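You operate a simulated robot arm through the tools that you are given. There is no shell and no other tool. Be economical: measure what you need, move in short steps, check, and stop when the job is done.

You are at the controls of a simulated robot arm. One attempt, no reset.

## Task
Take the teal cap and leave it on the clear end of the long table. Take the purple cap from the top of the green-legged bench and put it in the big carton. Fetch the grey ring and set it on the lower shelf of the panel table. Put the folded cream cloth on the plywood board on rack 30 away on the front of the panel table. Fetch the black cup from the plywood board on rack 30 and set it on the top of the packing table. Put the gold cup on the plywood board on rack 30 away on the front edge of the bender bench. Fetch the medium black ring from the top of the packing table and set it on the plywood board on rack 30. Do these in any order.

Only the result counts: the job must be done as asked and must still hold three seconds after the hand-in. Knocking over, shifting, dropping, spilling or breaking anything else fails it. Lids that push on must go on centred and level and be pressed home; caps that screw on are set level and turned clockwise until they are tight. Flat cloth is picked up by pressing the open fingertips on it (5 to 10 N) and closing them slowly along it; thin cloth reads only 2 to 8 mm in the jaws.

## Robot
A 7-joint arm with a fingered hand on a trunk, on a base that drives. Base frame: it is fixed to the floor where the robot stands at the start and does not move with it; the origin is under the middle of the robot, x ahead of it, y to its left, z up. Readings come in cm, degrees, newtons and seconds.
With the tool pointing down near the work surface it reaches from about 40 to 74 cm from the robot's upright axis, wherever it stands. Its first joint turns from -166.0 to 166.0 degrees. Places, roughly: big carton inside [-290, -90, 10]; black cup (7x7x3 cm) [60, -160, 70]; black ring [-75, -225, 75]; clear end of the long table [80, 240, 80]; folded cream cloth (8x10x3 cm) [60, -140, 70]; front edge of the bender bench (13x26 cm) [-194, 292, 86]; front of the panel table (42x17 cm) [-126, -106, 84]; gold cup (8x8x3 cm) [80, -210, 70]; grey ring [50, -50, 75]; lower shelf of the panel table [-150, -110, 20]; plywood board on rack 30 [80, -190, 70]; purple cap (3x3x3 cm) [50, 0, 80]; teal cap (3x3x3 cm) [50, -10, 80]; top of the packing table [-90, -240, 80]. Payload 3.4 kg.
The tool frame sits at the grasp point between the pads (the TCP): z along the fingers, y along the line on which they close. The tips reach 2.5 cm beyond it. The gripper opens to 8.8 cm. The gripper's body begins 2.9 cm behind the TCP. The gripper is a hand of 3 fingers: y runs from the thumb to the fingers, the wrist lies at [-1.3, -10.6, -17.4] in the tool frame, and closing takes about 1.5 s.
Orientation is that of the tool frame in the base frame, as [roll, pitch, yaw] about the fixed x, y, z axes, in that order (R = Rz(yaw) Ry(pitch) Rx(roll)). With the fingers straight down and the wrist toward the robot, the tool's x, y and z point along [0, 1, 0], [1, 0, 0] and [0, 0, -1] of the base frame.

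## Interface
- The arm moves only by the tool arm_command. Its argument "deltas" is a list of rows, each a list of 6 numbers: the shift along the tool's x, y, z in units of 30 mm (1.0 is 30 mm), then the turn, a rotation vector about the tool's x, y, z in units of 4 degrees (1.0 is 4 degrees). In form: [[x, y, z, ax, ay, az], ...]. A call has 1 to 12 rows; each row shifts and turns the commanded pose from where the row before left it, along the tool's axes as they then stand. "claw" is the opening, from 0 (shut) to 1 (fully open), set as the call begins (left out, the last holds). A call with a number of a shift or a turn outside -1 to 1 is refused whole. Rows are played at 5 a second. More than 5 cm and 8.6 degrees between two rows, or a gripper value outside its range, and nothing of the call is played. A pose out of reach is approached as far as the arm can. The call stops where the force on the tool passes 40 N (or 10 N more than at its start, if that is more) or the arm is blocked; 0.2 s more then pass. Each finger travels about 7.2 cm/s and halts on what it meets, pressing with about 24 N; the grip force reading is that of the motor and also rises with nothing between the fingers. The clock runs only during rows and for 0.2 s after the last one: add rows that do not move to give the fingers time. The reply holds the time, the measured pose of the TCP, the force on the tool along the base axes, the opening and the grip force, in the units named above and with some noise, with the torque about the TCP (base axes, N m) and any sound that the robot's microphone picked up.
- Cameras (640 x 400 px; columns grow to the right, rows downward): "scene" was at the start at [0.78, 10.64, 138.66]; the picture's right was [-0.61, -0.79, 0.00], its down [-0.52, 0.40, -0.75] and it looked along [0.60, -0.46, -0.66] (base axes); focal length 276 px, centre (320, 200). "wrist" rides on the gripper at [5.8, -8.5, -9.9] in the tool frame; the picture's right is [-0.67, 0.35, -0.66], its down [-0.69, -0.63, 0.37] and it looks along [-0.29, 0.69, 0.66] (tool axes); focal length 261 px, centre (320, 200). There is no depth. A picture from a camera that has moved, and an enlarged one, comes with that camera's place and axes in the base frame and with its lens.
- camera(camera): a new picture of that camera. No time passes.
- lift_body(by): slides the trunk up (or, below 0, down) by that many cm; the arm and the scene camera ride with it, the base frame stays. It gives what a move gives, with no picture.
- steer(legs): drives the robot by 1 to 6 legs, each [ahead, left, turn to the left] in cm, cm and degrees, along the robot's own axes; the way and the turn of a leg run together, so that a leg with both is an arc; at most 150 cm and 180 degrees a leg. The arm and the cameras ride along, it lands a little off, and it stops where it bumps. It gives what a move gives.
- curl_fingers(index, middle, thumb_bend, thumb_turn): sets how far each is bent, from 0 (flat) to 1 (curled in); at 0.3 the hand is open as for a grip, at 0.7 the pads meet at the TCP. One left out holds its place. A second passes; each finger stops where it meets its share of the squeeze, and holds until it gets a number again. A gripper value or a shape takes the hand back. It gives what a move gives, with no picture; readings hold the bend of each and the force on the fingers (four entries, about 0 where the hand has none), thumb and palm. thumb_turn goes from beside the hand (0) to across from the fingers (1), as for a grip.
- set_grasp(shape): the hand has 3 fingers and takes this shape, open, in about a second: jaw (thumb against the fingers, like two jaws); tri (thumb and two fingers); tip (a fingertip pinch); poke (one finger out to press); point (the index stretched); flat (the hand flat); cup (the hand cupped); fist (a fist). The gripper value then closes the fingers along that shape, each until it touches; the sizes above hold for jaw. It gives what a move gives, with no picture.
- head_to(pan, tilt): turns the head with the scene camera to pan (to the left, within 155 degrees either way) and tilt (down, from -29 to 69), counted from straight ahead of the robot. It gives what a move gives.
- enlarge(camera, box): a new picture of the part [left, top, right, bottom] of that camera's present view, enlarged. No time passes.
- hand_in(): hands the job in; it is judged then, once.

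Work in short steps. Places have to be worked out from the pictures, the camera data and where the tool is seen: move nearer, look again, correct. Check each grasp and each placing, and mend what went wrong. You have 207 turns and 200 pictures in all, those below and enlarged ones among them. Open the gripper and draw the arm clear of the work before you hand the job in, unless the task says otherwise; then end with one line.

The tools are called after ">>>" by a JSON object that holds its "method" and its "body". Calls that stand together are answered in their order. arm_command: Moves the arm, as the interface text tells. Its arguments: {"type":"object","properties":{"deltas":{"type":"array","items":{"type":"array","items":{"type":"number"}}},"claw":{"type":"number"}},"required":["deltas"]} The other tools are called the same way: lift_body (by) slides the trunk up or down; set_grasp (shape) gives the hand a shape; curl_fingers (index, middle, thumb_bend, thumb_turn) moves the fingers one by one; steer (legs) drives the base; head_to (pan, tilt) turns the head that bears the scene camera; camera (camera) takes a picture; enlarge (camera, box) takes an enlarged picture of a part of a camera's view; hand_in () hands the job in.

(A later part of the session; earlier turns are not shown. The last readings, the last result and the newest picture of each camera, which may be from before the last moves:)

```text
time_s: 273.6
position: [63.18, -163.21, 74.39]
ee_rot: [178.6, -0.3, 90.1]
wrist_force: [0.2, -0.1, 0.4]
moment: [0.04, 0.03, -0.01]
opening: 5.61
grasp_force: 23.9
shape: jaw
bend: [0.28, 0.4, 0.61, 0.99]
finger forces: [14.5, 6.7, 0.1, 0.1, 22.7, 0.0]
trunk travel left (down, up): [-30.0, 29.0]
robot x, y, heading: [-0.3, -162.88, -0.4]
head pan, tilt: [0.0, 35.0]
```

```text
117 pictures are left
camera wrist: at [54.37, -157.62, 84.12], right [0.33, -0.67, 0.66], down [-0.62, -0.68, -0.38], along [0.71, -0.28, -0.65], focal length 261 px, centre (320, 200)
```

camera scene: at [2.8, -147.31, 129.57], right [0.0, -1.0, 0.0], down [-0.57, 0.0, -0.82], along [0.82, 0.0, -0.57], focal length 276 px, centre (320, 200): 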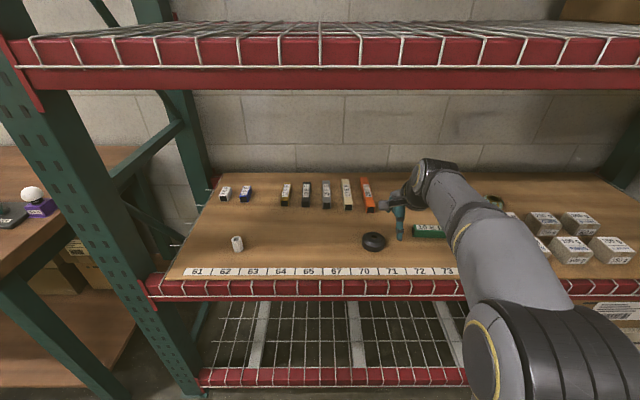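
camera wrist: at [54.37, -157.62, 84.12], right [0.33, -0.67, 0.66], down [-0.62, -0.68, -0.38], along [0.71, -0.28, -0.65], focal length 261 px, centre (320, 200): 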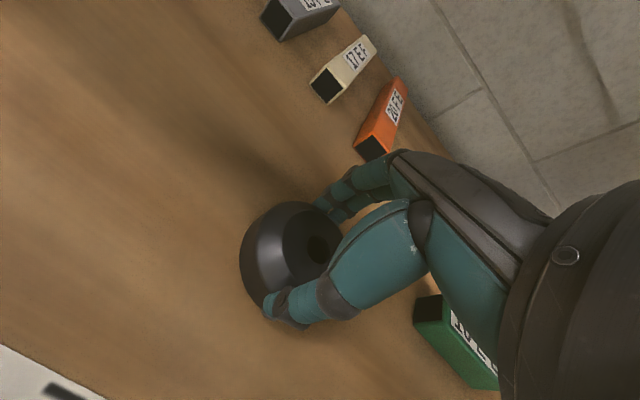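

The cup is gripped. I'll lift, back out of the rack, pull the arm in and turn toward the packing table.

>>> {"method": "arm_command", "body": {"deltas": [[0, 0, -0.4, 0, 0, 0], [0, 0, -0.8, 0, 0, 0], [0, 0, -1, 0, 0, 0], [0, 0, -1, 0, 0, 0], [0, 0, -1, 0, 0, 0], [0, 0, 0, 0, 0, 0]]}}

>>> {"method": "steer", "body": {"legs": [[-45, 0, 0]]}}

>>> {"method": "arm_command", "body": {"deltas": [[0, -0.9, -1, 0, 0, 0], [0, -0.9, -1, 0, 0, 0], [0, -0.9, -1, 0, 0, 0], [0, -0.9, 0, 0, 0, 0], [0, -0.9, 0, 0, 0, 0], [0, -0.9, 0, 0, 0, 0]]}}

>>> {"method": "lift_body", "body": {"by": 14}}

>>> {"method": "steer", "body": {"legs": [[0, 0, -90]]}}

>>> {"method": "head_to", "body": {"pan": -15, "tilt": 35}}

>>> {"method": "camera", "body": {"camera": "scene"}}

```text
time_s: 275.0
position: [62.68, -163.12, 86.84]
ee_rot: [178.6, -0.3, 90.1]
wrist_force: [-0.5, -0.8, -0.4]
moment: [0.01, -0.01, -0.02]
opening: 5.61
grasp_force: 24.0
shape: jaw
bend: [0.28, 0.4, 0.61, 0.99]
finger forces: [14.5, 6.5, 0.0, 0.0, 22.8, 0.1]
trunk travel left (down, up): [-30.0, 29.0]
robot x, y, heading: [-0.3, -163.23, -0.3]
head pan, tilt: [0.0, 35.0]
```

```text
time_s: 277.8
position: [17.4, -163.69, 86.77]
ee_rot: [178.6, -0.3, 88.9]
wrist_force: [-0.7, 0.0, -1.7]
moment: [-0.01, 0.03, -0.01]
opening: 5.59
grasp_force: 24.3
shape: jaw
bend: [0.28, 0.4, 0.61, 0.99]
finger forces: [14.6, 6.6, 0.1, 0.1, 23.0, 0.0]
trunk travel left (down, up): [-30.0, 29.0]
robot x, y, heading: [-45.36, -162.06, -1.4]
head pan, tilt: [0.0, 35.0]
```

```text
time_s: 279.2
position: [1.22, -163.39, 95.21]
ee_rot: [178.5, -0.3, 89.1]
wrist_force: [-0.4, 0.2, -1.5]
moment: [0.01, -0.02, -0.01]
opening: 5.57
grasp_force: 24.0
shape: jaw
bend: [0.28, 0.41, 0.61, 0.99]
finger forces: [14.6, 6.4, 0.0, 0.0, 22.9, 0.0]
trunk travel left (down, up): [-30.0, 29.0]
robot x, y, heading: [-45.16, -162.52, -1.1]
head pan, tilt: [0.0, 35.0]
```

```text
time_s: 280.8
position: [1.19, -163.44, 109.32]
ee_rot: [178.6, -0.3, 89.0]
wrist_force: [0.4, -0.2, -0.7]
moment: [0.01, 0.0, -0.05]
opening: 5.6
grasp_force: 23.5
shape: jaw
bend: [0.28, 0.41, 0.61, 0.99]
finger forces: [14.6, 6.4, 0.1, 0.0, 22.9, 0.0]
trunk travel left (down, up): [-44.0, 15.0]
robot x, y, heading: [-45.24, -162.49, -1.4]
head pan, tilt: [0.0, 35.0]
```

```text
time_s: 285.0
position: [-44.46, -209.08, 109.12]
ee_rot: [178.6, -0.3, 1.3]
wrist_force: [-0.6, 0.1, -1.3]
moment: [0.01, -0.01, 0.02]
opening: 5.54
grasp_force: 24.0
shape: jaw
bend: [0.28, 0.41, 0.61, 0.99]
finger forces: [14.6, 6.5, 0.1, 0.1, 22.8, 0.0]
trunk travel left (down, up): [-44.0, 15.0]
robot x, y, heading: [-45.67, -162.45, -89.1]
head pan, tilt: [0.0, 35.0]
```

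```text
time_s: 285.7
position: [-44.54, -209.05, 109.18]
ee_rot: [178.6, -0.4, 1.3]
wrist_force: [0.1, -0.4, -0.5]
moment: [0.02, -0.01, 0.0]
opening: 5.55
grasp_force: 23.6
shape: jaw
bend: [0.28, 0.41, 0.61, 0.99]
finger forces: [14.6, 6.5, 0.0, 0.1, 22.7, 0.0]
trunk travel left (down, up): [-44.0, 15.0]
robot x, y, heading: [-45.1, -162.63, -88.8]
head pan, tilt: [-15.0, 35.0]
```

```text
116 pictures are left
camera scene: at [-31.74, -164.77, 143.57], right [-0.97, 0.24, 0.0], down [0.14, 0.56, -0.82], along [-0.2, -0.79, -0.57], focal length 276 px, centre (320, 200)
```

scene: 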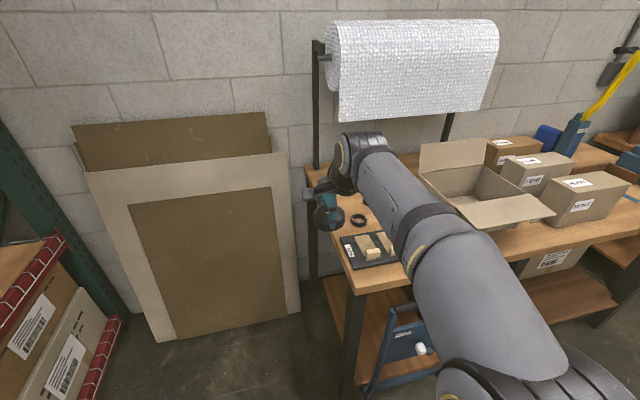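

The rings are partly behind the arm. I'll shift right along the table for a clearer view.

>>> {"method": "steer", "body": {"legs": [[0, -30, -1]]}}

>>> {"method": "head_to", "body": {"pan": 5, "tilt": 45}}

>>> {"method": "camera", "body": {"camera": "scene"}}

>>> {"method": "camera", "body": {"camera": "wrist"}}

```text
time_s: 287.8
position: [-74.62, -209.52, 109.24]
ee_rot: [178.5, -0.3, 1.1]
wrist_force: [-0.3, 0.0, -0.7]
moment: [0.04, 0.02, 0.03]
opening: 5.53
grasp_force: 23.9
shape: jaw
bend: [0.28, 0.41, 0.61, 0.99]
finger forces: [14.5, 6.5, 0.0, 0.1, 22.7, 0.0]
trunk travel left (down, up): [-44.0, 15.0]
robot x, y, heading: [-75.08, -162.76, -89.5]
head pan, tilt: [-15.0, 35.0]
```

```text
time_s: 288.6
position: [-74.58, -209.45, 109.21]
ee_rot: [178.6, -0.3, 1.0]
wrist_force: [-0.1, -0.4, -0.6]
moment: [-0.01, 0.01, 0.01]
opening: 5.52
grasp_force: 24.4
shape: jaw
bend: [0.28, 0.41, 0.61, 0.99]
finger forces: [14.5, 6.5, 0.0, 0.0, 22.7, 0.0]
trunk travel left (down, up): [-44.0, 15.0]
robot x, y, heading: [-75.49, -162.83, -89.0]
head pan, tilt: [5.0, 45.0]
```

```text
115 pictures are left
camera scene: at [-58.61, -164.83, 142.09], right [-1.0, -0.1, 0.0], down [-0.07, 0.7, -0.71], along [0.07, -0.7, -0.71], focal length 276 px, centre (320, 200)
```

scene: 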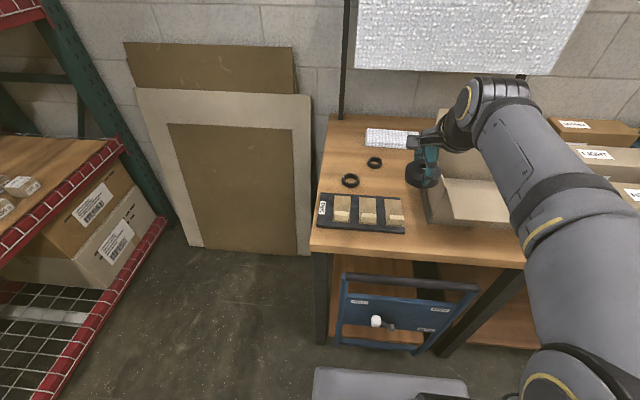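

```text
114 pictures are left
camera wrist: at [-68.95, -200.75, 118.91], right [-0.67, -0.34, 0.66], down [-0.69, 0.61, -0.38], along [-0.27, -0.72, -0.65], focal length 261 px, centre (320, 200)
```

wrist: 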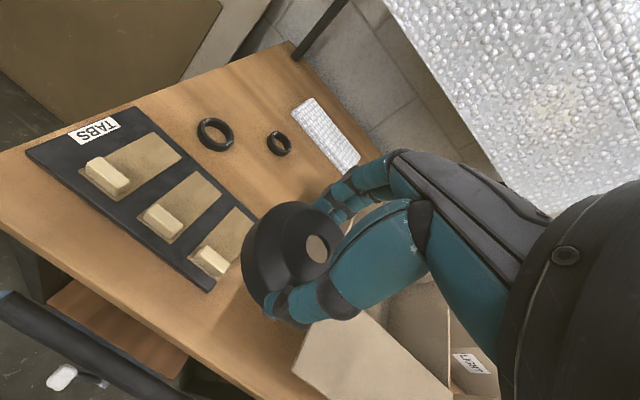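

>>> {"method": "enlarge", "body": {"camera": "scene", "box": [310, 110, 450, 240]}}

>>> {"method": "enlarge", "body": {"camera": "wrist", "box": [170, 70, 380, 200]}}

```text
3.08 times, centred on (380, 175) of scene
camera zoom: at [-58.61, -164.83, 142.09], right [-1.0, -0.1, 0.0], down [-0.07, 0.7, -0.71], along [0.07, -0.7, -0.71], focal length 850 px, centre (135, 277)
```

zoom: 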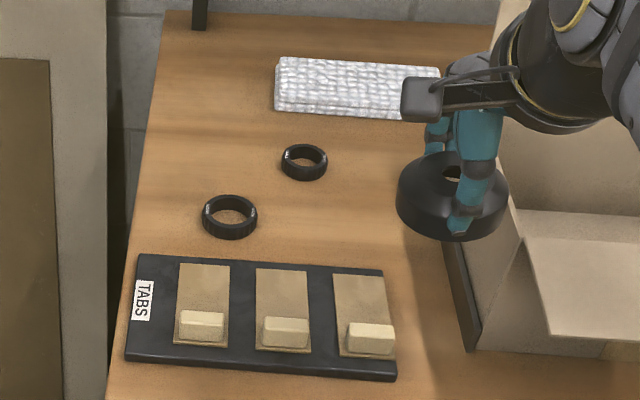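

```text
3.05 times, centred on (275, 135) of wrist
camera zoom: at [-68.95, -200.75, 118.91], right [-0.67, -0.34, 0.66], down [-0.69, 0.61, -0.38], along [-0.27, -0.72, -0.65], focal length 794 px, centre (457, 398)
```

zoom: 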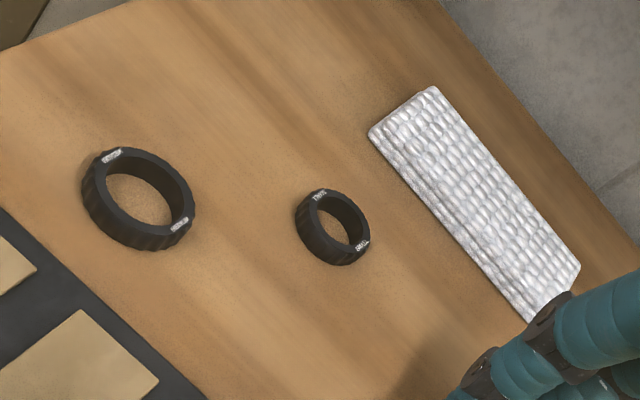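

The bigger ring is at (-61.7,-233.9) and the smaller at (-70.4,-244.5), with the table top at z≈81. The cup can go in the free spot behind the bigger ring, around (-61,-246). I'll move in.

>>> {"method": "steer", "body": {"legs": [[0, 13.5, -1], [17.5, 0, 0]]}}

>>> {"method": "head_to", "body": {"pan": 0, "tilt": 50}}

>>> {"method": "camera", "body": {"camera": "wrist"}}

>>> {"method": "camera", "body": {"camera": "scene"}}

```text
time_s: 291.0
position: [-62.23, -224.92, 109.09]
ee_rot: [178.8, -0.2, 0.1]
wrist_force: [0.5, -0.4, -0.6]
moment: [0.05, 0.0, -0.01]
opening: 5.52
grasp_force: 24.1
shape: jaw
bend: [0.28, 0.41, 0.61, 0.99]
finger forces: [14.5, 6.6, 0.1, 0.0, 22.9, 0.0]
trunk travel left (down, up): [-44.0, 15.0]
robot x, y, heading: [-62.08, -178.16, -90.3]
head pan, tilt: [5.0, 45.0]
stopped in leg 2: the robot was blocked; the commanded pose is now the measured one
```

```text
time_s: 291.7
position: [-62.28, -224.87, 109.16]
ee_rot: [178.7, -0.2, 0.0]
wrist_force: [0.7, 0.1, -0.9]
moment: [0.0, 0.03, 0.0]
opening: 5.53
grasp_force: 23.9
shape: jaw
bend: [0.28, 0.41, 0.61, 0.99]
finger forces: [14.6, 6.6, 0.1, 0.1, 22.8, 0.0]
trunk travel left (down, up): [-44.0, 15.0]
robot x, y, heading: [-62.02, -178.22, -90.3]
head pan, tilt: [0.0, 50.0]
```

```text
111 pictures are left
camera wrist: at [-56.42, -216.29, 118.83], right [-0.67, -0.34, 0.66], down [-0.68, 0.62, -0.38], along [-0.28, -0.71, -0.65], focal length 261 px, centre (320, 200)
```

wrist: 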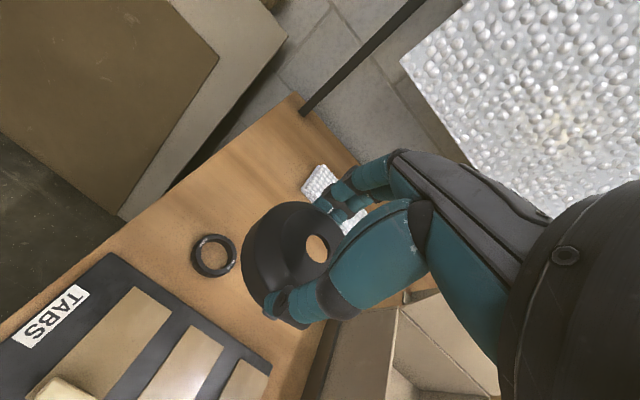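

```text
110 pictures are left
camera scene: at [-46.17, -180.11, 141.4], right [-1.0, 0.0, 0.0], down [0.0, 0.77, -0.64], along [0.0, -0.64, -0.77], focal length 276 px, centre (320, 200)
```

scene: 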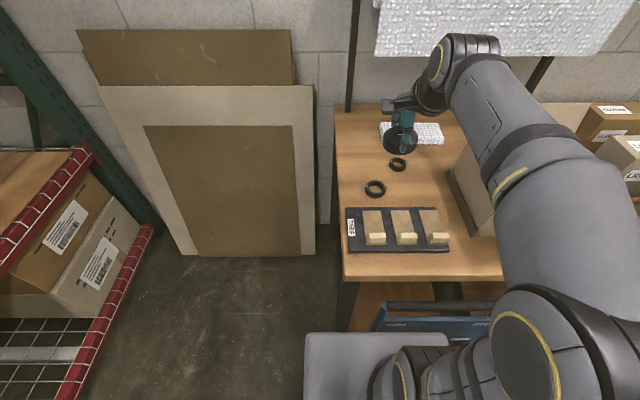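

>>> {"method": "steer", "body": {"legs": [[-2, 0, 0]]}}

>>> {"method": "enlarge", "body": {"camera": "scene", "box": [350, 145, 420, 205]}}

>>> {"method": "enlarge", "body": {"camera": "wrist", "box": [175, 215, 255, 295]}}

```text
time_s: 292.4
position: [-62.15, -222.96, 109.09]
ee_rot: [178.7, -0.2, 0.0]
wrist_force: [0.3, -0.4, -0.6]
moment: [-0.01, 0.02, 0.03]
opening: 5.55
grasp_force: 23.6
shape: jaw
bend: [0.28, 0.41, 0.61, 0.99]
finger forces: [14.7, 6.6, 0.0, 0.0, 22.8, 0.0]
trunk travel left (down, up): [-44.0, 15.0]
robot x, y, heading: [-61.52, -176.33, -90.7]
head pan, tilt: [0.0, 50.0]
```

```text
6.67 times, centred on (385, 175) of scene
camera zoom: at [-46.17, -178.11, 141.4], right [-1.0, 0.0, 0.0], down [0.0, 0.77, -0.64], along [0.0, -0.64, -0.77], focal length 1842 px, centre (-113, 367)
```

zoom: 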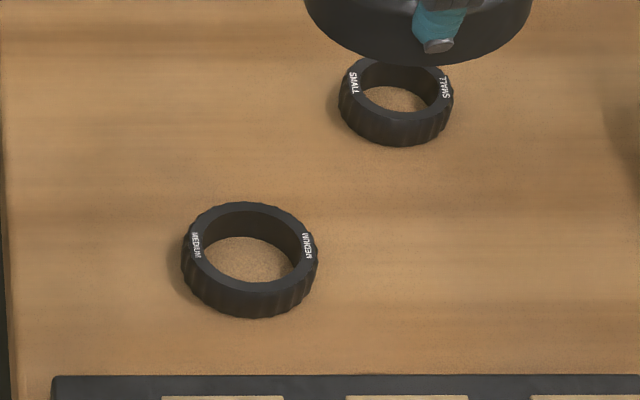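

```text
5.00 times, centred on (215, 255) of wrist
camera zoom: at [-56.43, -214.29, 118.85], right [-0.67, -0.33, 0.66], down [-0.68, 0.62, -0.38], along [-0.28, -0.71, -0.65], focal length 1303 px, centre (845, -75)
```

zoom: 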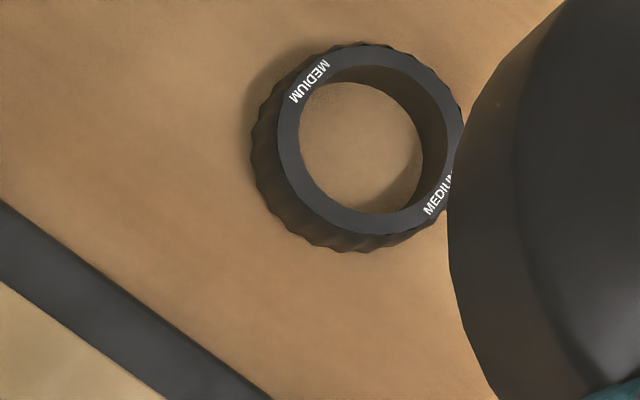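

The labels show the bigger front ring is MEDIUM, at (-61.7,-233.9). I'll carry the cup over it to (-60.5,-246) and lower partway.

>>> {"method": "arm_command", "body": {"deltas": [[0.1, 0.96, 0, 0, 0, 0], [0.1, 0.96, 0, 0, 0, 0], [0.1, 0.96, 0, 0, 0, 0], [0.1, 0.96, 0, 0, 0, 0], [0.1, 0.96, 0, 0, 0, 0], [0, 0.96, 0, 0, 0, 0], [0, 0.96, 0, 0, 0, 0], [0, 0.96, 0, 0, 0, 0], [0, 0, 1, 0, 0, 0], [0, 0, 1, 0, 0, 0], [0, 0, 1, 0, 0, 0], [0, 0, 1, 0, 0, 0]]}}

>>> {"method": "camera", "body": {"camera": "wrist"}}

>>> {"method": "camera", "body": {"camera": "scene"}}

```text
time_s: 295.1
position: [-60.85, -243.28, 96.18]
ee_rot: [178.7, -0.3, 0.0]
wrist_force: [0.2, -0.2, 0.6]
moment: [-0.01, -0.01, -0.02]
opening: 5.51
grasp_force: 24.0
shape: jaw
bend: [0.28, 0.41, 0.62, 0.99]
finger forces: [14.7, 6.8, 0.1, 0.0, 22.5, 0.0]
out of reach, approached as far as the arm can: row 7, 8
trunk travel left (down, up): [-44.0, 15.0]
robot x, y, heading: [-62.33, -176.94, -90.4]
head pan, tilt: [0.0, 50.0]
```

```text
107 pictures are left
camera wrist: at [-55.0, -234.6, 105.89], right [-0.67, -0.33, 0.66], down [-0.68, 0.62, -0.38], along [-0.28, -0.71, -0.65], focal length 261 px, centre (320, 200)
```

wrist: 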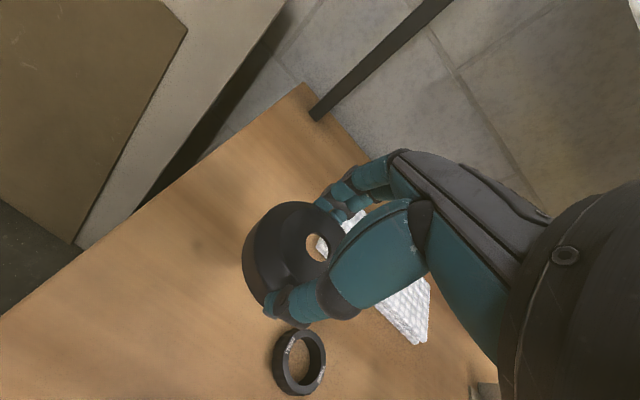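

```text
106 pictures are left
camera scene: at [-46.16, -178.17, 141.4], right [-1.0, 0.0, 0.0], down [0.0, 0.77, -0.64], along [0.0, -0.64, -0.77], focal length 276 px, centre (320, 200)
```

scene: 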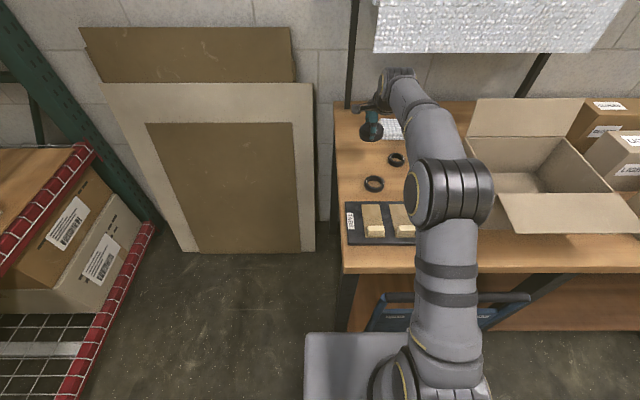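

The reach ended at y -243.3. I'll lower to z 88, then try to extend a little farther to clear the medium ring.

>>> {"method": "arm_command", "body": {"deltas": [[0, 0, 1, 0, 0, 0], [0, 0, 1, 0, 0, 0], [0, 0, 0.6, 0, 0, 0], [0.15, 0.4, 0, 0, 0, 0], [0.15, 0.4, 0, 0, 0, 0], [0, 0, 0, 0, 0, 0]]}}

>>> {"method": "camera", "body": {"camera": "wrist"}}

```text
time_s: 296.4
position: [-59.77, -245.91, 88.66]
ee_rot: [178.7, -0.3, 0.0]
wrist_force: [-0.1, 0.9, -0.8]
moment: [-0.01, -0.01, -0.06]
opening: 5.5
grasp_force: 23.9
shape: jaw
bend: [0.28, 0.41, 0.62, 1.0]
finger forces: [14.7, 6.9, 0.1, 0.0, 22.7, 0.0]
trunk travel left (down, up): [-44.0, 15.0]
robot x, y, heading: [-62.16, -176.26, -90.7]
head pan, tilt: [0.0, 50.0]
```

```text
105 pictures are left
camera wrist: at [-53.91, -237.29, 98.4], right [-0.67, -0.33, 0.66], down [-0.68, 0.62, -0.38], along [-0.28, -0.71, -0.65], focal length 261 px, centre (320, 200)
```

wrist: 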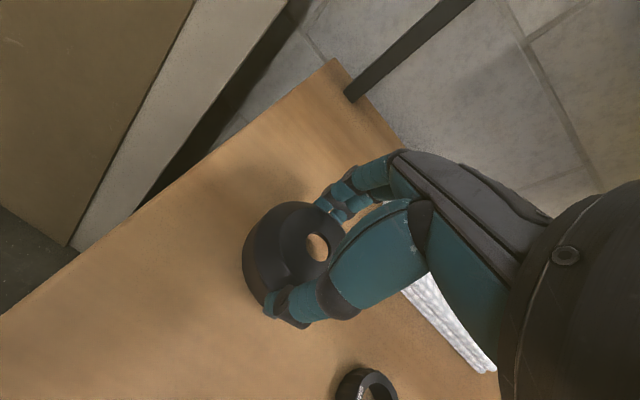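

>>> {"method": "arm_command", "body": {"deltas": [[0, 0, 0.5, 0, 0, 0], [0, 0, 0.5, 0, 0, 0], [0, 0, 0, 0, 0, 0]]}}

>>> {"method": "arm_command", "body": {"deltas": [[0, 0, 0.12, 0, 0, 0], [0, 0, 0.12, 0, 0, 0], [0, 0, 0, 0, 0, 0]]}}

>>> {"method": "arm_command", "body": {"deltas": [[0, 0, 0.1, 0, 0, 0], [0, 0, 0, 0, 0, 0]]}}

```text
time_s: 297.3
position: [-59.49, -246.28, 86.78]
ee_rot: [177.4, -0.4, -0.1]
wrist_force: [-1.3, 2.7, 17.4]
moment: [0.12, -0.04, -0.04]
opening: 5.32
grasp_force: 24.3
shape: jaw
bend: [0.28, 0.42, 0.63, 1.0]
finger forces: [15.8, 6.7, 0.0, 0.1, 25.3, 0.0]
trunk travel left (down, up): [-44.0, 15.0]
robot x, y, heading: [-62.18, -176.64, -90.3]
head pan, tilt: [0.0, 50.0]
stopped in row 3: the force on the tool passed its limit at 42 N (the readings are from after the stop); the commanded pose is now the measured one
```

```text
time_s: 297.8
position: [-59.48, -246.56, 86.71]
ee_rot: [176.7, -0.5, -0.1]
wrist_force: [-0.1, 0.9, 14.9]
moment: [0.25, -0.04, -0.02]
opening: 5.29
grasp_force: 24.0
shape: jaw
bend: [0.28, 0.42, 0.63, 1.0]
finger forces: [15.9, 6.9, 0.0, 0.0, 24.6, 0.0]
trunk travel left (down, up): [-44.0, 15.0]
robot x, y, heading: [-61.65, -176.27, -90.0]
head pan, tilt: [0.0, 50.0]
stopped in row 2: the force on the tool passed its limit at 43 N (the readings are from after the stop); the commanded pose is now the measured one
```

```text
time_s: 298.4
position: [-59.46, -246.48, 86.62]
ee_rot: [176.6, -0.5, -0.1]
wrist_force: [1.2, -2.3, 40.8]
moment: [1.03, -0.1, 0.0]
opening: 5.31
grasp_force: 24.0
shape: jaw
bend: [0.28, 0.41, 0.63, 1.0]
finger forces: [16.7, 7.2, 0.1, 0.0, 44.5, 0.0]
trunk travel left (down, up): [-44.0, 15.0]
robot x, y, heading: [-62.13, -176.35, -90.3]
head pan, tilt: [0.0, 50.0]
```

It's in firm contact. I'll ease up, check, then open and rise.

>>> {"method": "arm_command", "body": {"deltas": [[0, 0, -0.1, 0, 0, 0], [0, 0, 0, 0, 0, 0]]}}

>>> {"method": "camera", "body": {"camera": "wrist"}}

```text
time_s: 299.0
position: [-59.43, -246.47, 86.73]
ee_rot: [176.8, -0.4, 0.0]
wrist_force: [0.7, -3.2, 31.6]
moment: [0.49, -0.06, -0.04]
opening: 5.27
grasp_force: 23.8
shape: jaw
bend: [0.28, 0.41, 0.64, 1.0]
finger forces: [17.0, 7.6, 0.1, 0.0, 34.1, 0.0]
trunk travel left (down, up): [-44.0, 15.0]
robot x, y, heading: [-61.84, -176.7, -90.5]
head pan, tilt: [0.0, 50.0]
```

```text
104 pictures are left
camera wrist: at [-53.73, -237.47, 96.13], right [-0.68, -0.31, 0.67], down [-0.68, 0.61, -0.41], along [-0.28, -0.73, -0.62], focal length 261 px, centre (320, 200)
```

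wrist: 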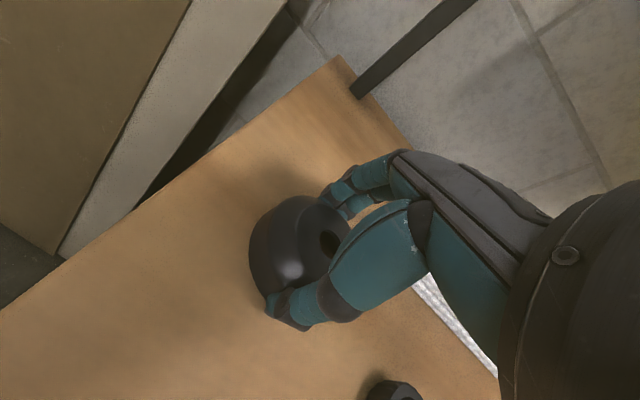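

>>> {"method": "arm_command", "body": {"deltas": [[0, 0, -0.12, 0, 0, 0], [0, 0, 0, 0, 0, 0]]}}

>>> {"method": "arm_command", "body": {"deltas": [[0, 0, 0, 0, 0, 0], [0, 0, 0, 0, 0, 0], [0, 0, 0, 0, 0, 0], [0, 0, 0, 0, 0, 0], [0, 0, -0.5, 0, 0, 0], [0, 0, -0.9, 0, 0, 0]], "claw": 0.9}}

>>> {"method": "camera", "body": {"camera": "wrist"}}

```text
time_s: 299.6
position: [-59.46, -246.32, 86.73]
ee_rot: [177.3, -0.4, -0.1]
wrist_force: [-0.3, -3.9, 17.1]
moment: [0.0, -0.04, -0.05]
opening: 5.33
grasp_force: 24.2
shape: jaw
bend: [0.28, 0.41, 0.64, 1.0]
finger forces: [17.1, 7.6, 0.0, 0.0, 23.0, 0.0]
trunk travel left (down, up): [-44.0, 15.0]
robot x, y, heading: [-62.11, -176.51, -90.5]
head pan, tilt: [0.0, 50.0]
```

```text
time_s: 301.0
position: [-59.57, -246.37, 90.92]
ee_rot: [177.3, -0.4, 0.0]
wrist_force: [-0.3, -0.8, 0.1]
moment: [-0.04, 0.01, 0.0]
opening: 7.93
grasp_force: 0.0
shape: jaw
bend: [0.29, 0.32, 0.34, 0.98]
finger forces: [0.0, 0.0, 0.0, 0.0, 0.0, 0.0]
trunk travel left (down, up): [-44.0, 15.0]
robot x, y, heading: [-62.01, -176.12, -90.3]
head pan, tilt: [0.0, 50.0]
```

```text
103 pictures are left
camera wrist: at [-53.75, -237.46, 100.4], right [-0.68, -0.32, 0.67], down [-0.68, 0.61, -0.4], along [-0.28, -0.72, -0.63], focal length 261 px, centre (320, 200)
```

wrist: 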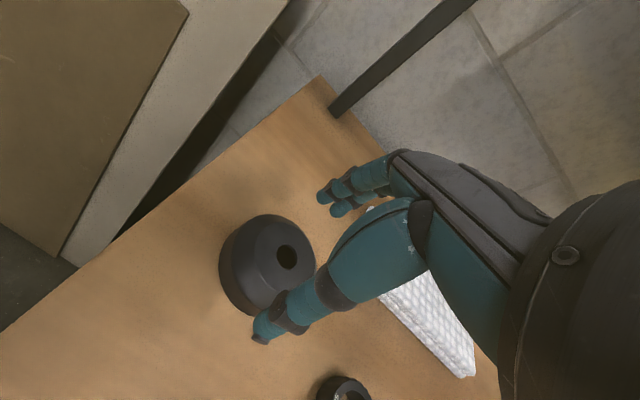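

The cup stands flat on the table. Now the medium ring at about (-61.7,-231.8). I'll rise, move over it, and lower to z 91 for a check.

>>> {"method": "arm_command", "body": {"deltas": [[0, 0, -1, 0, 0, 0], [0, 0, -0.9, 0, 0, 0], [-0.14, -0.94, 0, 0, 0, 0], [-0.14, -0.94, 0, 0, 0, 0], [-0.14, -0.94, 0, 0, 0, 0], [-0.14, -0.94, 0, 0, 0, 0], [-0.14, -0.94, 0, 0, 0, 0], [0, 0, 0.8, 0, 0, 0], [0, 0, 0.8, 0, 0, 0]]}}

>>> {"method": "camera", "body": {"camera": "wrist"}}

>>> {"method": "enlarge", "body": {"camera": "scene", "box": [320, 90, 480, 250]}}

```text
time_s: 303.0
position: [-61.52, -232.31, 91.25]
ee_rot: [177.1, -0.4, -0.1]
wrist_force: [0.4, -0.7, -0.8]
moment: [-0.02, 0.03, 0.04]
opening: 7.89
grasp_force: 0.1
shape: jaw
bend: [0.29, 0.32, 0.34, 0.98]
finger forces: [0.0, 0.1, 0.1, 0.1, 0.1, 0.0]
trunk travel left (down, up): [-44.0, 15.0]
robot x, y, heading: [-61.81, -176.58, -90.4]
head pan, tilt: [0.0, 50.0]
```

```text
102 pictures are left
camera wrist: at [-55.72, -223.33, 100.7], right [-0.68, -0.31, 0.67], down [-0.68, 0.61, -0.4], along [-0.28, -0.73, -0.63], focal length 261 px, centre (320, 200)
```

wrist: 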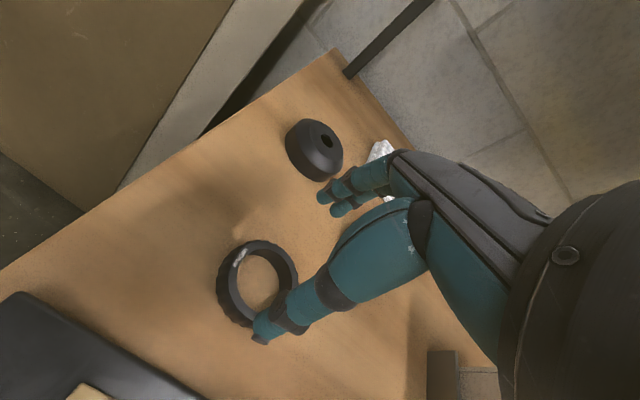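

```text
2.50 times, centred on (400, 170) of scene
camera zoom: at [-46.17, -178.17, 141.4], right [-1.0, 0.0, 0.0], down [0.0, 0.77, -0.64], along [0.0, -0.64, -0.77], focal length 691 px, centre (120, 275)
```

zoom: 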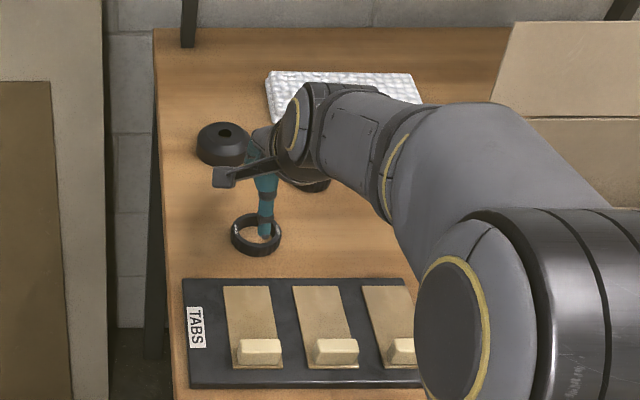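

Aligned apart from a small shift. I'll descend to about z 86.0 and close on the ring.

>>> {"method": "arm_command", "body": {"deltas": [[-0.07, -0.18, 0.8, 0, 0, 0], [0, 0, 0.6, 0, 0, 0], [0, 0, 0.32, 0, 0, 0], [0, 0, 0, 0, 0, 0]]}}

>>> {"method": "arm_command", "body": {"deltas": [[0, 0, 0, 0, 0, 0], [0, 0, 0, 0, 0, 0], [0, 0, 0, 0, 0, 0], [0, 0, 0, 0, 0, 0], [0, 0, 0, 0, 0, 0], [0, 0, 0, 0, 0, 0]], "claw": 0}}

>>> {"method": "arm_command", "body": {"deltas": [[0, 0, -0.3, 0, 0, 0], [0, 0, -0.8, 0, 0, 0], [0, 0, -1, 0, 0, 0], [0, 0, 0, 0, 0, 0]], "claw": 0}}

>>> {"method": "camera", "body": {"camera": "wrist"}}

```text
time_s: 304.0
position: [-61.75, -232.1, 86.58]
ee_rot: [176.5, -0.5, 0.0]
wrist_force: [0.0, -9.9, 34.6]
moment: [1.54, -0.07, -0.1]
opening: 8.06
grasp_force: 0.0
shape: jaw
bend: [0.29, 0.32, 0.32, 0.98]
finger forces: [0.1, 0.1, 0.0, 0.0, 35.2, 0.0]
trunk travel left (down, up): [-44.0, 15.0]
robot x, y, heading: [-62.0, -176.86, -89.9]
head pan, tilt: [0.0, 50.0]
```

```text
time_s: 304.7
position: [-61.82, -231.97, 86.61]
ee_rot: [176.5, -0.4, -0.2]
wrist_force: [-0.1, 4.9, 18.8]
moment: [1.11, -0.03, 0.01]
opening: 4.73
grasp_force: 23.7
shape: jaw
bend: [0.74, 0.59, 0.38, 0.99]
finger forces: [12.1, 5.9, 0.0, 0.1, 35.5, 0.0]
trunk travel left (down, up): [-44.0, 15.0]
robot x, y, heading: [-62.22, -176.36, -90.3]
head pan, tilt: [0.0, 50.0]
stopped in row 3: the force on the tool passed its limit at 47 N (the readings are from after the stop); the commanded pose is now the measured one
```

```text
time_s: 305.7
position: [-61.67, -231.7, 92.68]
ee_rot: [176.6, -0.5, -0.1]
wrist_force: [-0.1, 1.6, -0.9]
moment: [0.0, 0.02, 0.0]
opening: 4.59
grasp_force: 24.4
shape: jaw
bend: [0.73, 0.58, 0.44, 0.99]
finger forces: [15.2, 9.1, 0.0, 0.0, 22.3, 0.0]
trunk travel left (down, up): [-44.0, 15.0]
robot x, y, heading: [-61.71, -176.52, -90.2]
head pan, tilt: [0.0, 50.0]
```

```text
100 pictures are left
camera wrist: at [-56.02, -222.76, 102.09], right [-0.68, -0.31, 0.67], down [-0.68, 0.61, -0.41], along [-0.28, -0.73, -0.62], focal length 261 px, centre (320, 200)
```

wrist: 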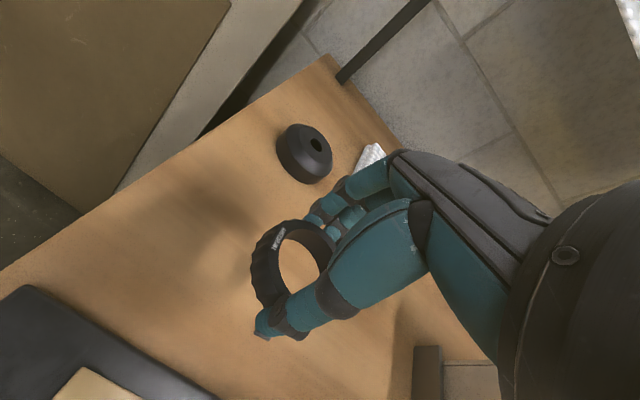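

The medium ring is gripped and lifted. I'll level the hand, raise, back away, turn to the rack, and set the trunk for the board.

>>> {"method": "arm_command", "body": {"deltas": [[0, 0, -1, 0.9, 0, 0], [0, 0, -1, 0, 0, 0], [0, 0, -1, 0, 0, 0], [0, 0, -0.5, 0, 0, 0]]}}

>>> {"method": "steer", "body": {"legs": [[-14, 0, 0], [0, 0, 90.3], [20, 0, 0]]}}

>>> {"method": "lift_body", "body": {"by": -14}}

>>> {"method": "head_to", "body": {"pan": 0, "tilt": 35}}

>>> {"method": "camera", "body": {"camera": "scene"}}

>>> {"method": "camera", "body": {"camera": "wrist"}}

```text
time_s: 306.7
position: [-61.7, -231.39, 103.12]
ee_rot: [-179.8, -0.5, -0.1]
wrist_force: [-1.1, 0.4, -0.3]
moment: [0.01, 0.03, 0.0]
opening: 4.55
grasp_force: 23.7
shape: jaw
bend: [0.73, 0.58, 0.44, 0.99]
finger forces: [14.7, 9.4, 0.1, 0.0, 21.7, 0.0]
trunk travel left (down, up): [-44.0, 15.0]
robot x, y, heading: [-62.08, -176.24, -90.3]
head pan, tilt: [0.0, 50.0]
```

```text
time_s: 313.0
position: [13.68, -164.02, 103.15]
ee_rot: [-179.8, -0.4, 88.2]
wrist_force: [0.1, 0.0, -0.6]
moment: [-0.02, -0.01, 0.04]
opening: 4.58
grasp_force: 24.4
shape: jaw
bend: [0.73, 0.58, 0.44, 0.99]
finger forces: [14.7, 9.4, 0.1, 0.0, 21.7, 0.1]
trunk travel left (down, up): [-44.0, 15.0]
robot x, y, heading: [-41.59, -163.01, -2.1]
head pan, tilt: [0.0, 50.0]
```

```text
time_s: 314.7
position: [13.62, -163.92, 89.05]
ee_rot: [-179.8, -0.3, 88.2]
wrist_force: [-0.1, -0.4, 0.1]
moment: [0.0, -0.04, 0.01]
opening: 4.6
grasp_force: 23.8
shape: jaw
bend: [0.73, 0.58, 0.44, 0.99]
finger forces: [14.6, 9.4, 0.0, 0.0, 21.7, 0.1]
trunk travel left (down, up): [-30.0, 29.0]
robot x, y, heading: [-41.56, -162.91, -1.7]
head pan, tilt: [0.0, 50.0]
```

```text
time_s: 315.5
position: [13.68, -163.98, 89.11]
ee_rot: [-179.7, -0.3, 88.1]
wrist_force: [0.2, 0.9, -0.5]
moment: [-0.01, 0.01, 0.0]
opening: 4.55
grasp_force: 24.4
shape: jaw
bend: [0.73, 0.58, 0.44, 0.99]
finger forces: [14.6, 9.4, 0.1, 0.1, 21.7, 0.0]
trunk travel left (down, up): [-30.0, 29.0]
robot x, y, heading: [-41.5, -162.49, -2.2]
head pan, tilt: [0.0, 35.0]
```

```text
99 pictures are left
camera scene: at [-37.93, -147.06, 129.56], right [-0.03, -1.0, 0.0], down [-0.57, 0.02, -0.82], along [0.82, -0.03, -0.57], focal length 276 px, centre (320, 200)
```

scene: 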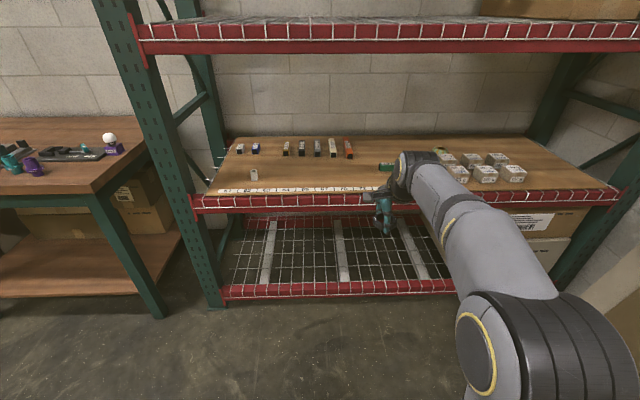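

```text
98 pictures are left
camera wrist: at [5.45, -158.09, 99.06], right [0.33, -0.69, 0.65], down [-0.65, -0.66, -0.37], along [0.68, -0.3, -0.67], focal length 261 px, centre (320, 200)
```

wrist: 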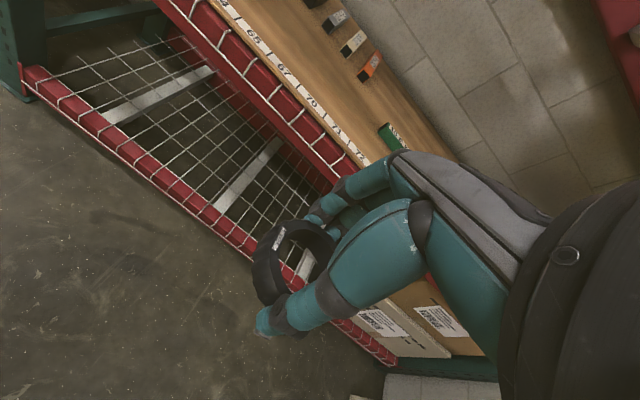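

I'll approach the rack to set the ring on the board around (63,-157), left of the green block.

>>> {"method": "steer", "body": {"legs": [[0, 7, 2], [40, 0, 0]]}}

>>> {"method": "camera", "body": {"camera": "wrist"}}

```text
time_s: 318.6
position: [53.44, -155.47, 88.98]
ee_rot: [-179.7, -0.4, 89.9]
wrist_force: [-0.4, 0.0, 0.6]
moment: [-0.01, 0.0, -0.03]
opening: 4.59
grasp_force: 23.9
shape: jaw
bend: [0.73, 0.58, 0.44, 0.99]
finger forces: [14.6, 9.4, 0.0, 0.1, 21.7, 0.0]
trunk travel left (down, up): [-30.0, 29.0]
robot x, y, heading: [-1.55, -155.45, -0.2]
head pan, tilt: [0.0, 35.0]
```

```text
97 pictures are left
camera wrist: at [45.06, -149.79, 99.06], right [0.35, -0.68, 0.65], down [-0.63, -0.68, -0.37], along [0.69, -0.28, -0.67], focal length 261 px, centre (320, 200)
```

wrist: 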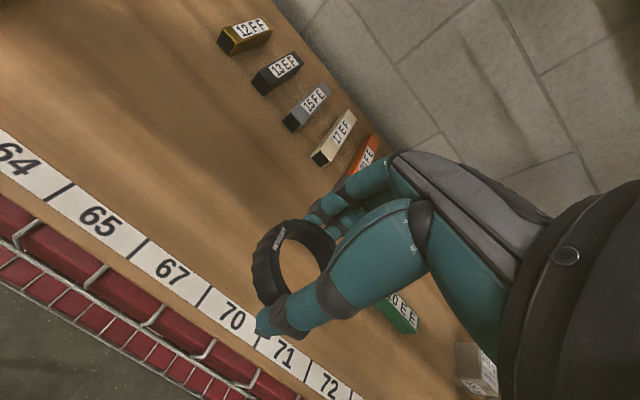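

>>> {"method": "arm_command", "body": {"deltas": [[0, 0.9, 0, 0, 0, 0], [0, 0.9, 0, 0, 0, 0], [0, 0.9, 0, 0, 0, 0], [0, 0.8, 0, 0, 0, 0], [0, 0, 1, 0, 0, 0], [0, 0, 1, 0, 0, 0], [0, 0, 1, 0, 0, 0], [0, 0, 0.9, 0, 0, 0]]}}

>>> {"method": "camera", "body": {"camera": "wrist"}}

>>> {"method": "enlarge", "body": {"camera": "scene", "box": [260, 160, 460, 290]}}

```text
time_s: 320.4
position: [64.04, -155.42, 77.25]
ee_rot: [-179.7, -0.4, 89.9]
wrist_force: [-0.4, 0.7, 0.4]
moment: [0.0, 0.01, -0.02]
opening: 4.58
grasp_force: 24.2
shape: jaw
bend: [0.73, 0.58, 0.45, 0.99]
finger forces: [14.1, 9.7, 0.0, 0.1, 21.3, 0.0]
trunk travel left (down, up): [-30.0, 29.0]
robot x, y, heading: [-1.45, -155.82, -0.5]
head pan, tilt: [0.0, 35.0]
```

```text
96 pictures are left
camera wrist: at [55.68, -149.73, 87.13], right [0.35, -0.68, 0.65], down [-0.63, -0.68, -0.37], along [0.69, -0.28, -0.67], focal length 261 px, centre (320, 200)
```

wrist: 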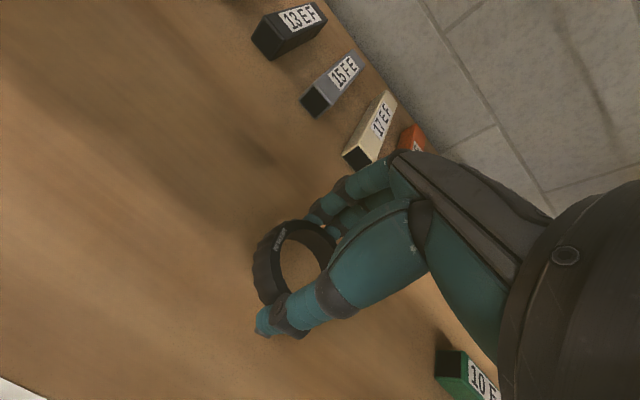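

```text
3.08 times, centred on (360, 225) of scene
camera zoom: at [1.4, -139.99, 129.57], right [-0.01, -1.0, 0.0], down [-0.57, 0.0, -0.82], along [0.82, -0.01, -0.57], focal length 850 px, centre (197, 123)
```

zoom: 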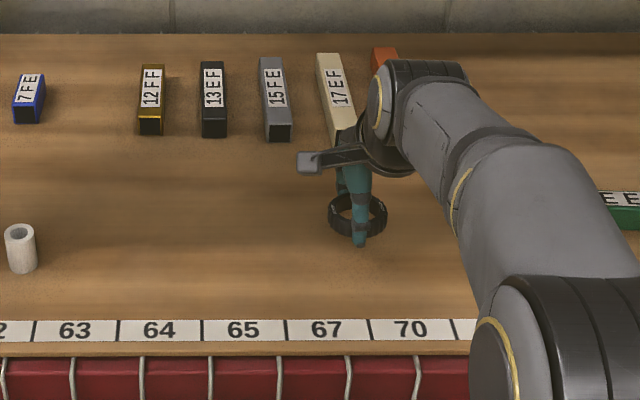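

Clear space below. I'll lower to contact, expected near z 74.

>>> {"method": "arm_command", "body": {"deltas": [[0, 0, 0.5, 0, 0, 0], [0, 0, 0.2, 0, 0, 0], [0, 0, 0.15, 0, 0, 0], [0, 0, 0, 0, 0, 0]]}}

>>> {"method": "arm_command", "body": {"deltas": [[0, 0, 0.1, 0, 0, 0], [0, 0, 0.1, 0, 0, 0], [0, 0, 0, 0, 0, 0]]}}

```text
time_s: 321.4
position: [63.99, -155.35, 74.75]
ee_rot: [-179.7, -0.4, 89.9]
wrist_force: [-0.4, 0.2, 0.6]
moment: [0.01, 0.01, 0.01]
opening: 4.59
grasp_force: 23.8
shape: jaw
bend: [0.73, 0.58, 0.45, 0.99]
finger forces: [14.1, 9.6, 0.1, 0.0, 21.4, 0.0]
trunk travel left (down, up): [-30.0, 29.0]
robot x, y, heading: [-1.8, -155.56, -0.4]
head pan, tilt: [0.0, 35.0]
```

```text
time_s: 322.2
position: [63.97, -155.36, 74.08]
ee_rot: [-179.7, -0.4, 89.9]
wrist_force: [0.2, 0.8, -0.2]
moment: [-0.02, -0.03, 0.02]
opening: 4.57
grasp_force: 23.8
shape: jaw
bend: [0.73, 0.58, 0.45, 0.99]
finger forces: [14.0, 9.7, 0.0, 0.0, 21.3, 0.0]
trunk travel left (down, up): [-30.0, 29.0]
robot x, y, heading: [-1.32, -155.47, -0.6]
head pan, tilt: [0.0, 35.0]
```

>>> {"method": "arm_command", "body": {"deltas": [[0, 0, 0.1, 0, 0, 0], [0, 0, 0.1, 0, 0, 0], [0, 0, 0, 0, 0, 0]]}}

>>> {"method": "arm_command", "body": {"deltas": [[0, 0, 0.1, 0, 0, 0], [0, 0, 0, 0, 0, 0]]}}

```text
time_s: 323.0
position: [63.86, -155.35, 73.57]
ee_rot: [-179.7, -0.4, 90.0]
wrist_force: [0.1, -1.1, -0.3]
moment: [0.02, -0.01, -0.03]
opening: 4.58
grasp_force: 23.8
shape: jaw
bend: [0.73, 0.58, 0.45, 0.99]
finger forces: [14.1, 9.7, 0.0, 0.1, 21.2, 0.1]
trunk travel left (down, up): [-30.0, 29.0]
robot x, y, heading: [-1.61, -155.67, -0.5]
head pan, tilt: [0.0, 35.0]
```

```text
time_s: 323.6
position: [63.94, -155.31, 73.35]
ee_rot: [-179.8, -0.5, 89.7]
wrist_force: [0.6, 0.2, 5.4]
moment: [-0.03, -0.1, -0.01]
opening: 4.57
grasp_force: 24.6
shape: jaw
bend: [0.74, 0.58, 0.45, 0.99]
finger forces: [16.5, 12.4, 0.1, 0.0, 21.4, 0.0]
trunk travel left (down, up): [-30.0, 29.0]
robot x, y, heading: [-1.62, -155.68, -0.4]
head pan, tilt: [0.0, 35.0]
```

Light contact at z 73.35. I'll open and rise.

>>> {"method": "arm_command", "body": {"deltas": [[0, 0, -0.03, 0, 0, 0], [0, 0, 0, 0, 0, 0], [0, 0, 0, 0, 0, 0], [0, 0, 0, 0, 0, 0], [0, 0, -0.5, 0, 0, 0], [0, 0, -0.9, 0, 0, 0], [0, 0, -0.9, 0, 0, 0], [0, 0, -0.9, 0, 0, 0]], "claw": 1}}

>>> {"method": "camera", "body": {"camera": "wrist"}}

>>> {"method": "enlarge", "body": {"camera": "scene", "box": [260, 160, 460, 290]}}

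```text
time_s: 325.4
position: [63.88, -155.49, 82.91]
ee_rot: [-179.7, -0.4, 89.9]
wrist_force: [-0.3, 0.4, 0.0]
moment: [0.01, 0.03, 0.02]
opening: 8.76
grasp_force: 0.1
shape: jaw
bend: [0.3, 0.3, 0.3, 0.98]
finger forces: [0.0, 0.1, 0.0, 0.0, 0.1, 0.0]
trunk travel left (down, up): [-30.0, 29.0]
robot x, y, heading: [-1.67, -155.53, -0.4]
head pan, tilt: [0.0, 35.0]
```

```text
94 pictures are left
camera wrist: at [55.57, -149.8, 92.86], right [0.35, -0.68, 0.65], down [-0.63, -0.68, -0.37], along [0.69, -0.28, -0.67], focal length 261 px, centre (320, 200)
```

wrist: 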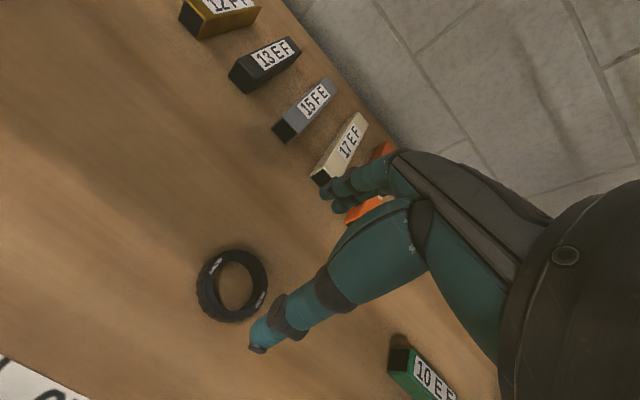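

```text
3.08 times, centred on (360, 225) of scene
camera zoom: at [1.41, -139.99, 129.57], right [-0.01, -1.0, 0.0], down [-0.57, 0.0, -0.82], along [0.82, -0.01, -0.57], focal length 850 px, centre (197, 123)
```

zoom: 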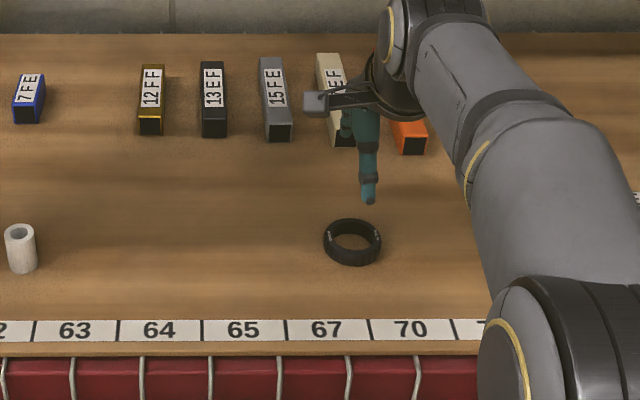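

The ring is in place on the board. I'll back out, move right along the rack to y≈-209, and look at the gold cup.

>>> {"method": "arm_command", "body": {"deltas": [[0, 0, -1, 0, 0, 0], [0, 0, -1, 0, 0, 0], [0, -0.9, 0, 0, 0, 0], [0, -0.9, 0, 0, 0, 0], [0, -0.9, 0, 0, 0, 0], [0, -0.9, 0, 0, 0, 0], [0, -0.9, 0, 0, 0, 0]]}}

>>> {"method": "steer", "body": {"legs": [[-15, 0, 0], [0, -54, 0], [17, 0, 0]]}}

>>> {"method": "camera", "body": {"camera": "scene"}}

>>> {"method": "camera", "body": {"camera": "wrist"}}

```text
time_s: 327.0
position: [50.27, -155.35, 89.13]
ee_rot: [-179.7, -0.4, 89.9]
wrist_force: [0.0, -0.3, -0.9]
moment: [-0.02, -0.01, 0.01]
opening: 8.75
grasp_force: 0.0
shape: jaw
bend: [0.3, 0.3, 0.3, 0.98]
finger forces: [0.0, 0.1, 0.0, 0.0, 0.0, 0.0]
trunk travel left (down, up): [-30.0, 29.0]
robot x, y, heading: [-1.35, -155.99, -0.3]
head pan, tilt: [0.0, 35.0]
```

```text
time_s: 332.1
position: [52.64, -207.6, 89.25]
ee_rot: [-179.7, -0.4, 90.8]
wrist_force: [-0.6, -0.6, -0.1]
moment: [0.02, 0.02, -0.02]
opening: 8.76
grasp_force: 0.1
shape: jaw
bend: [0.3, 0.3, 0.3, 0.98]
finger forces: [0.0, 0.0, 0.0, 0.0, 0.0, 0.0]
trunk travel left (down, up): [-30.0, 29.0]
robot x, y, heading: [0.97, -209.15, 1.0]
head pan, tilt: [0.0, 35.0]
```

```text
92 pictures are left
camera scene: at [3.47, -193.16, 129.57], right [0.01, -1.0, 0.0], down [-0.57, -0.01, -0.82], along [0.82, 0.01, -0.57], focal length 276 px, centre (320, 200)
```

scene: 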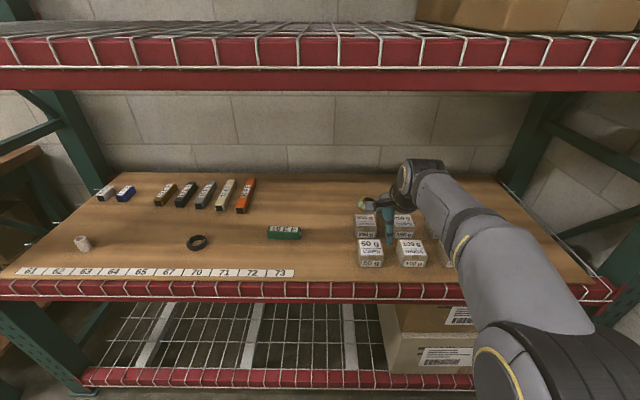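

```text
91 pictures are left
camera wrist: at [44.17, -202.19, 99.17], right [0.36, -0.67, 0.65], down [-0.62, -0.69, -0.37], along [0.69, -0.27, -0.67], focal length 261 px, centre (320, 200)
```

wrist: 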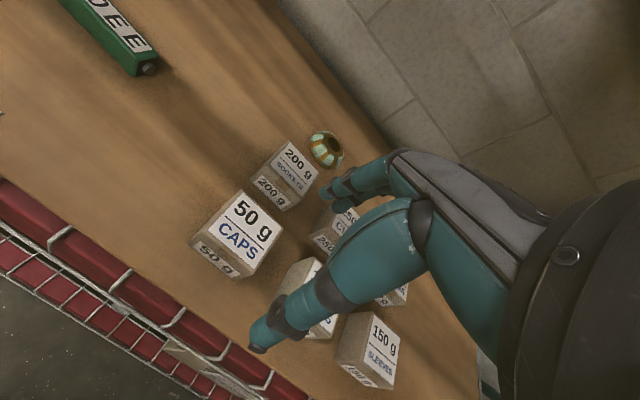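

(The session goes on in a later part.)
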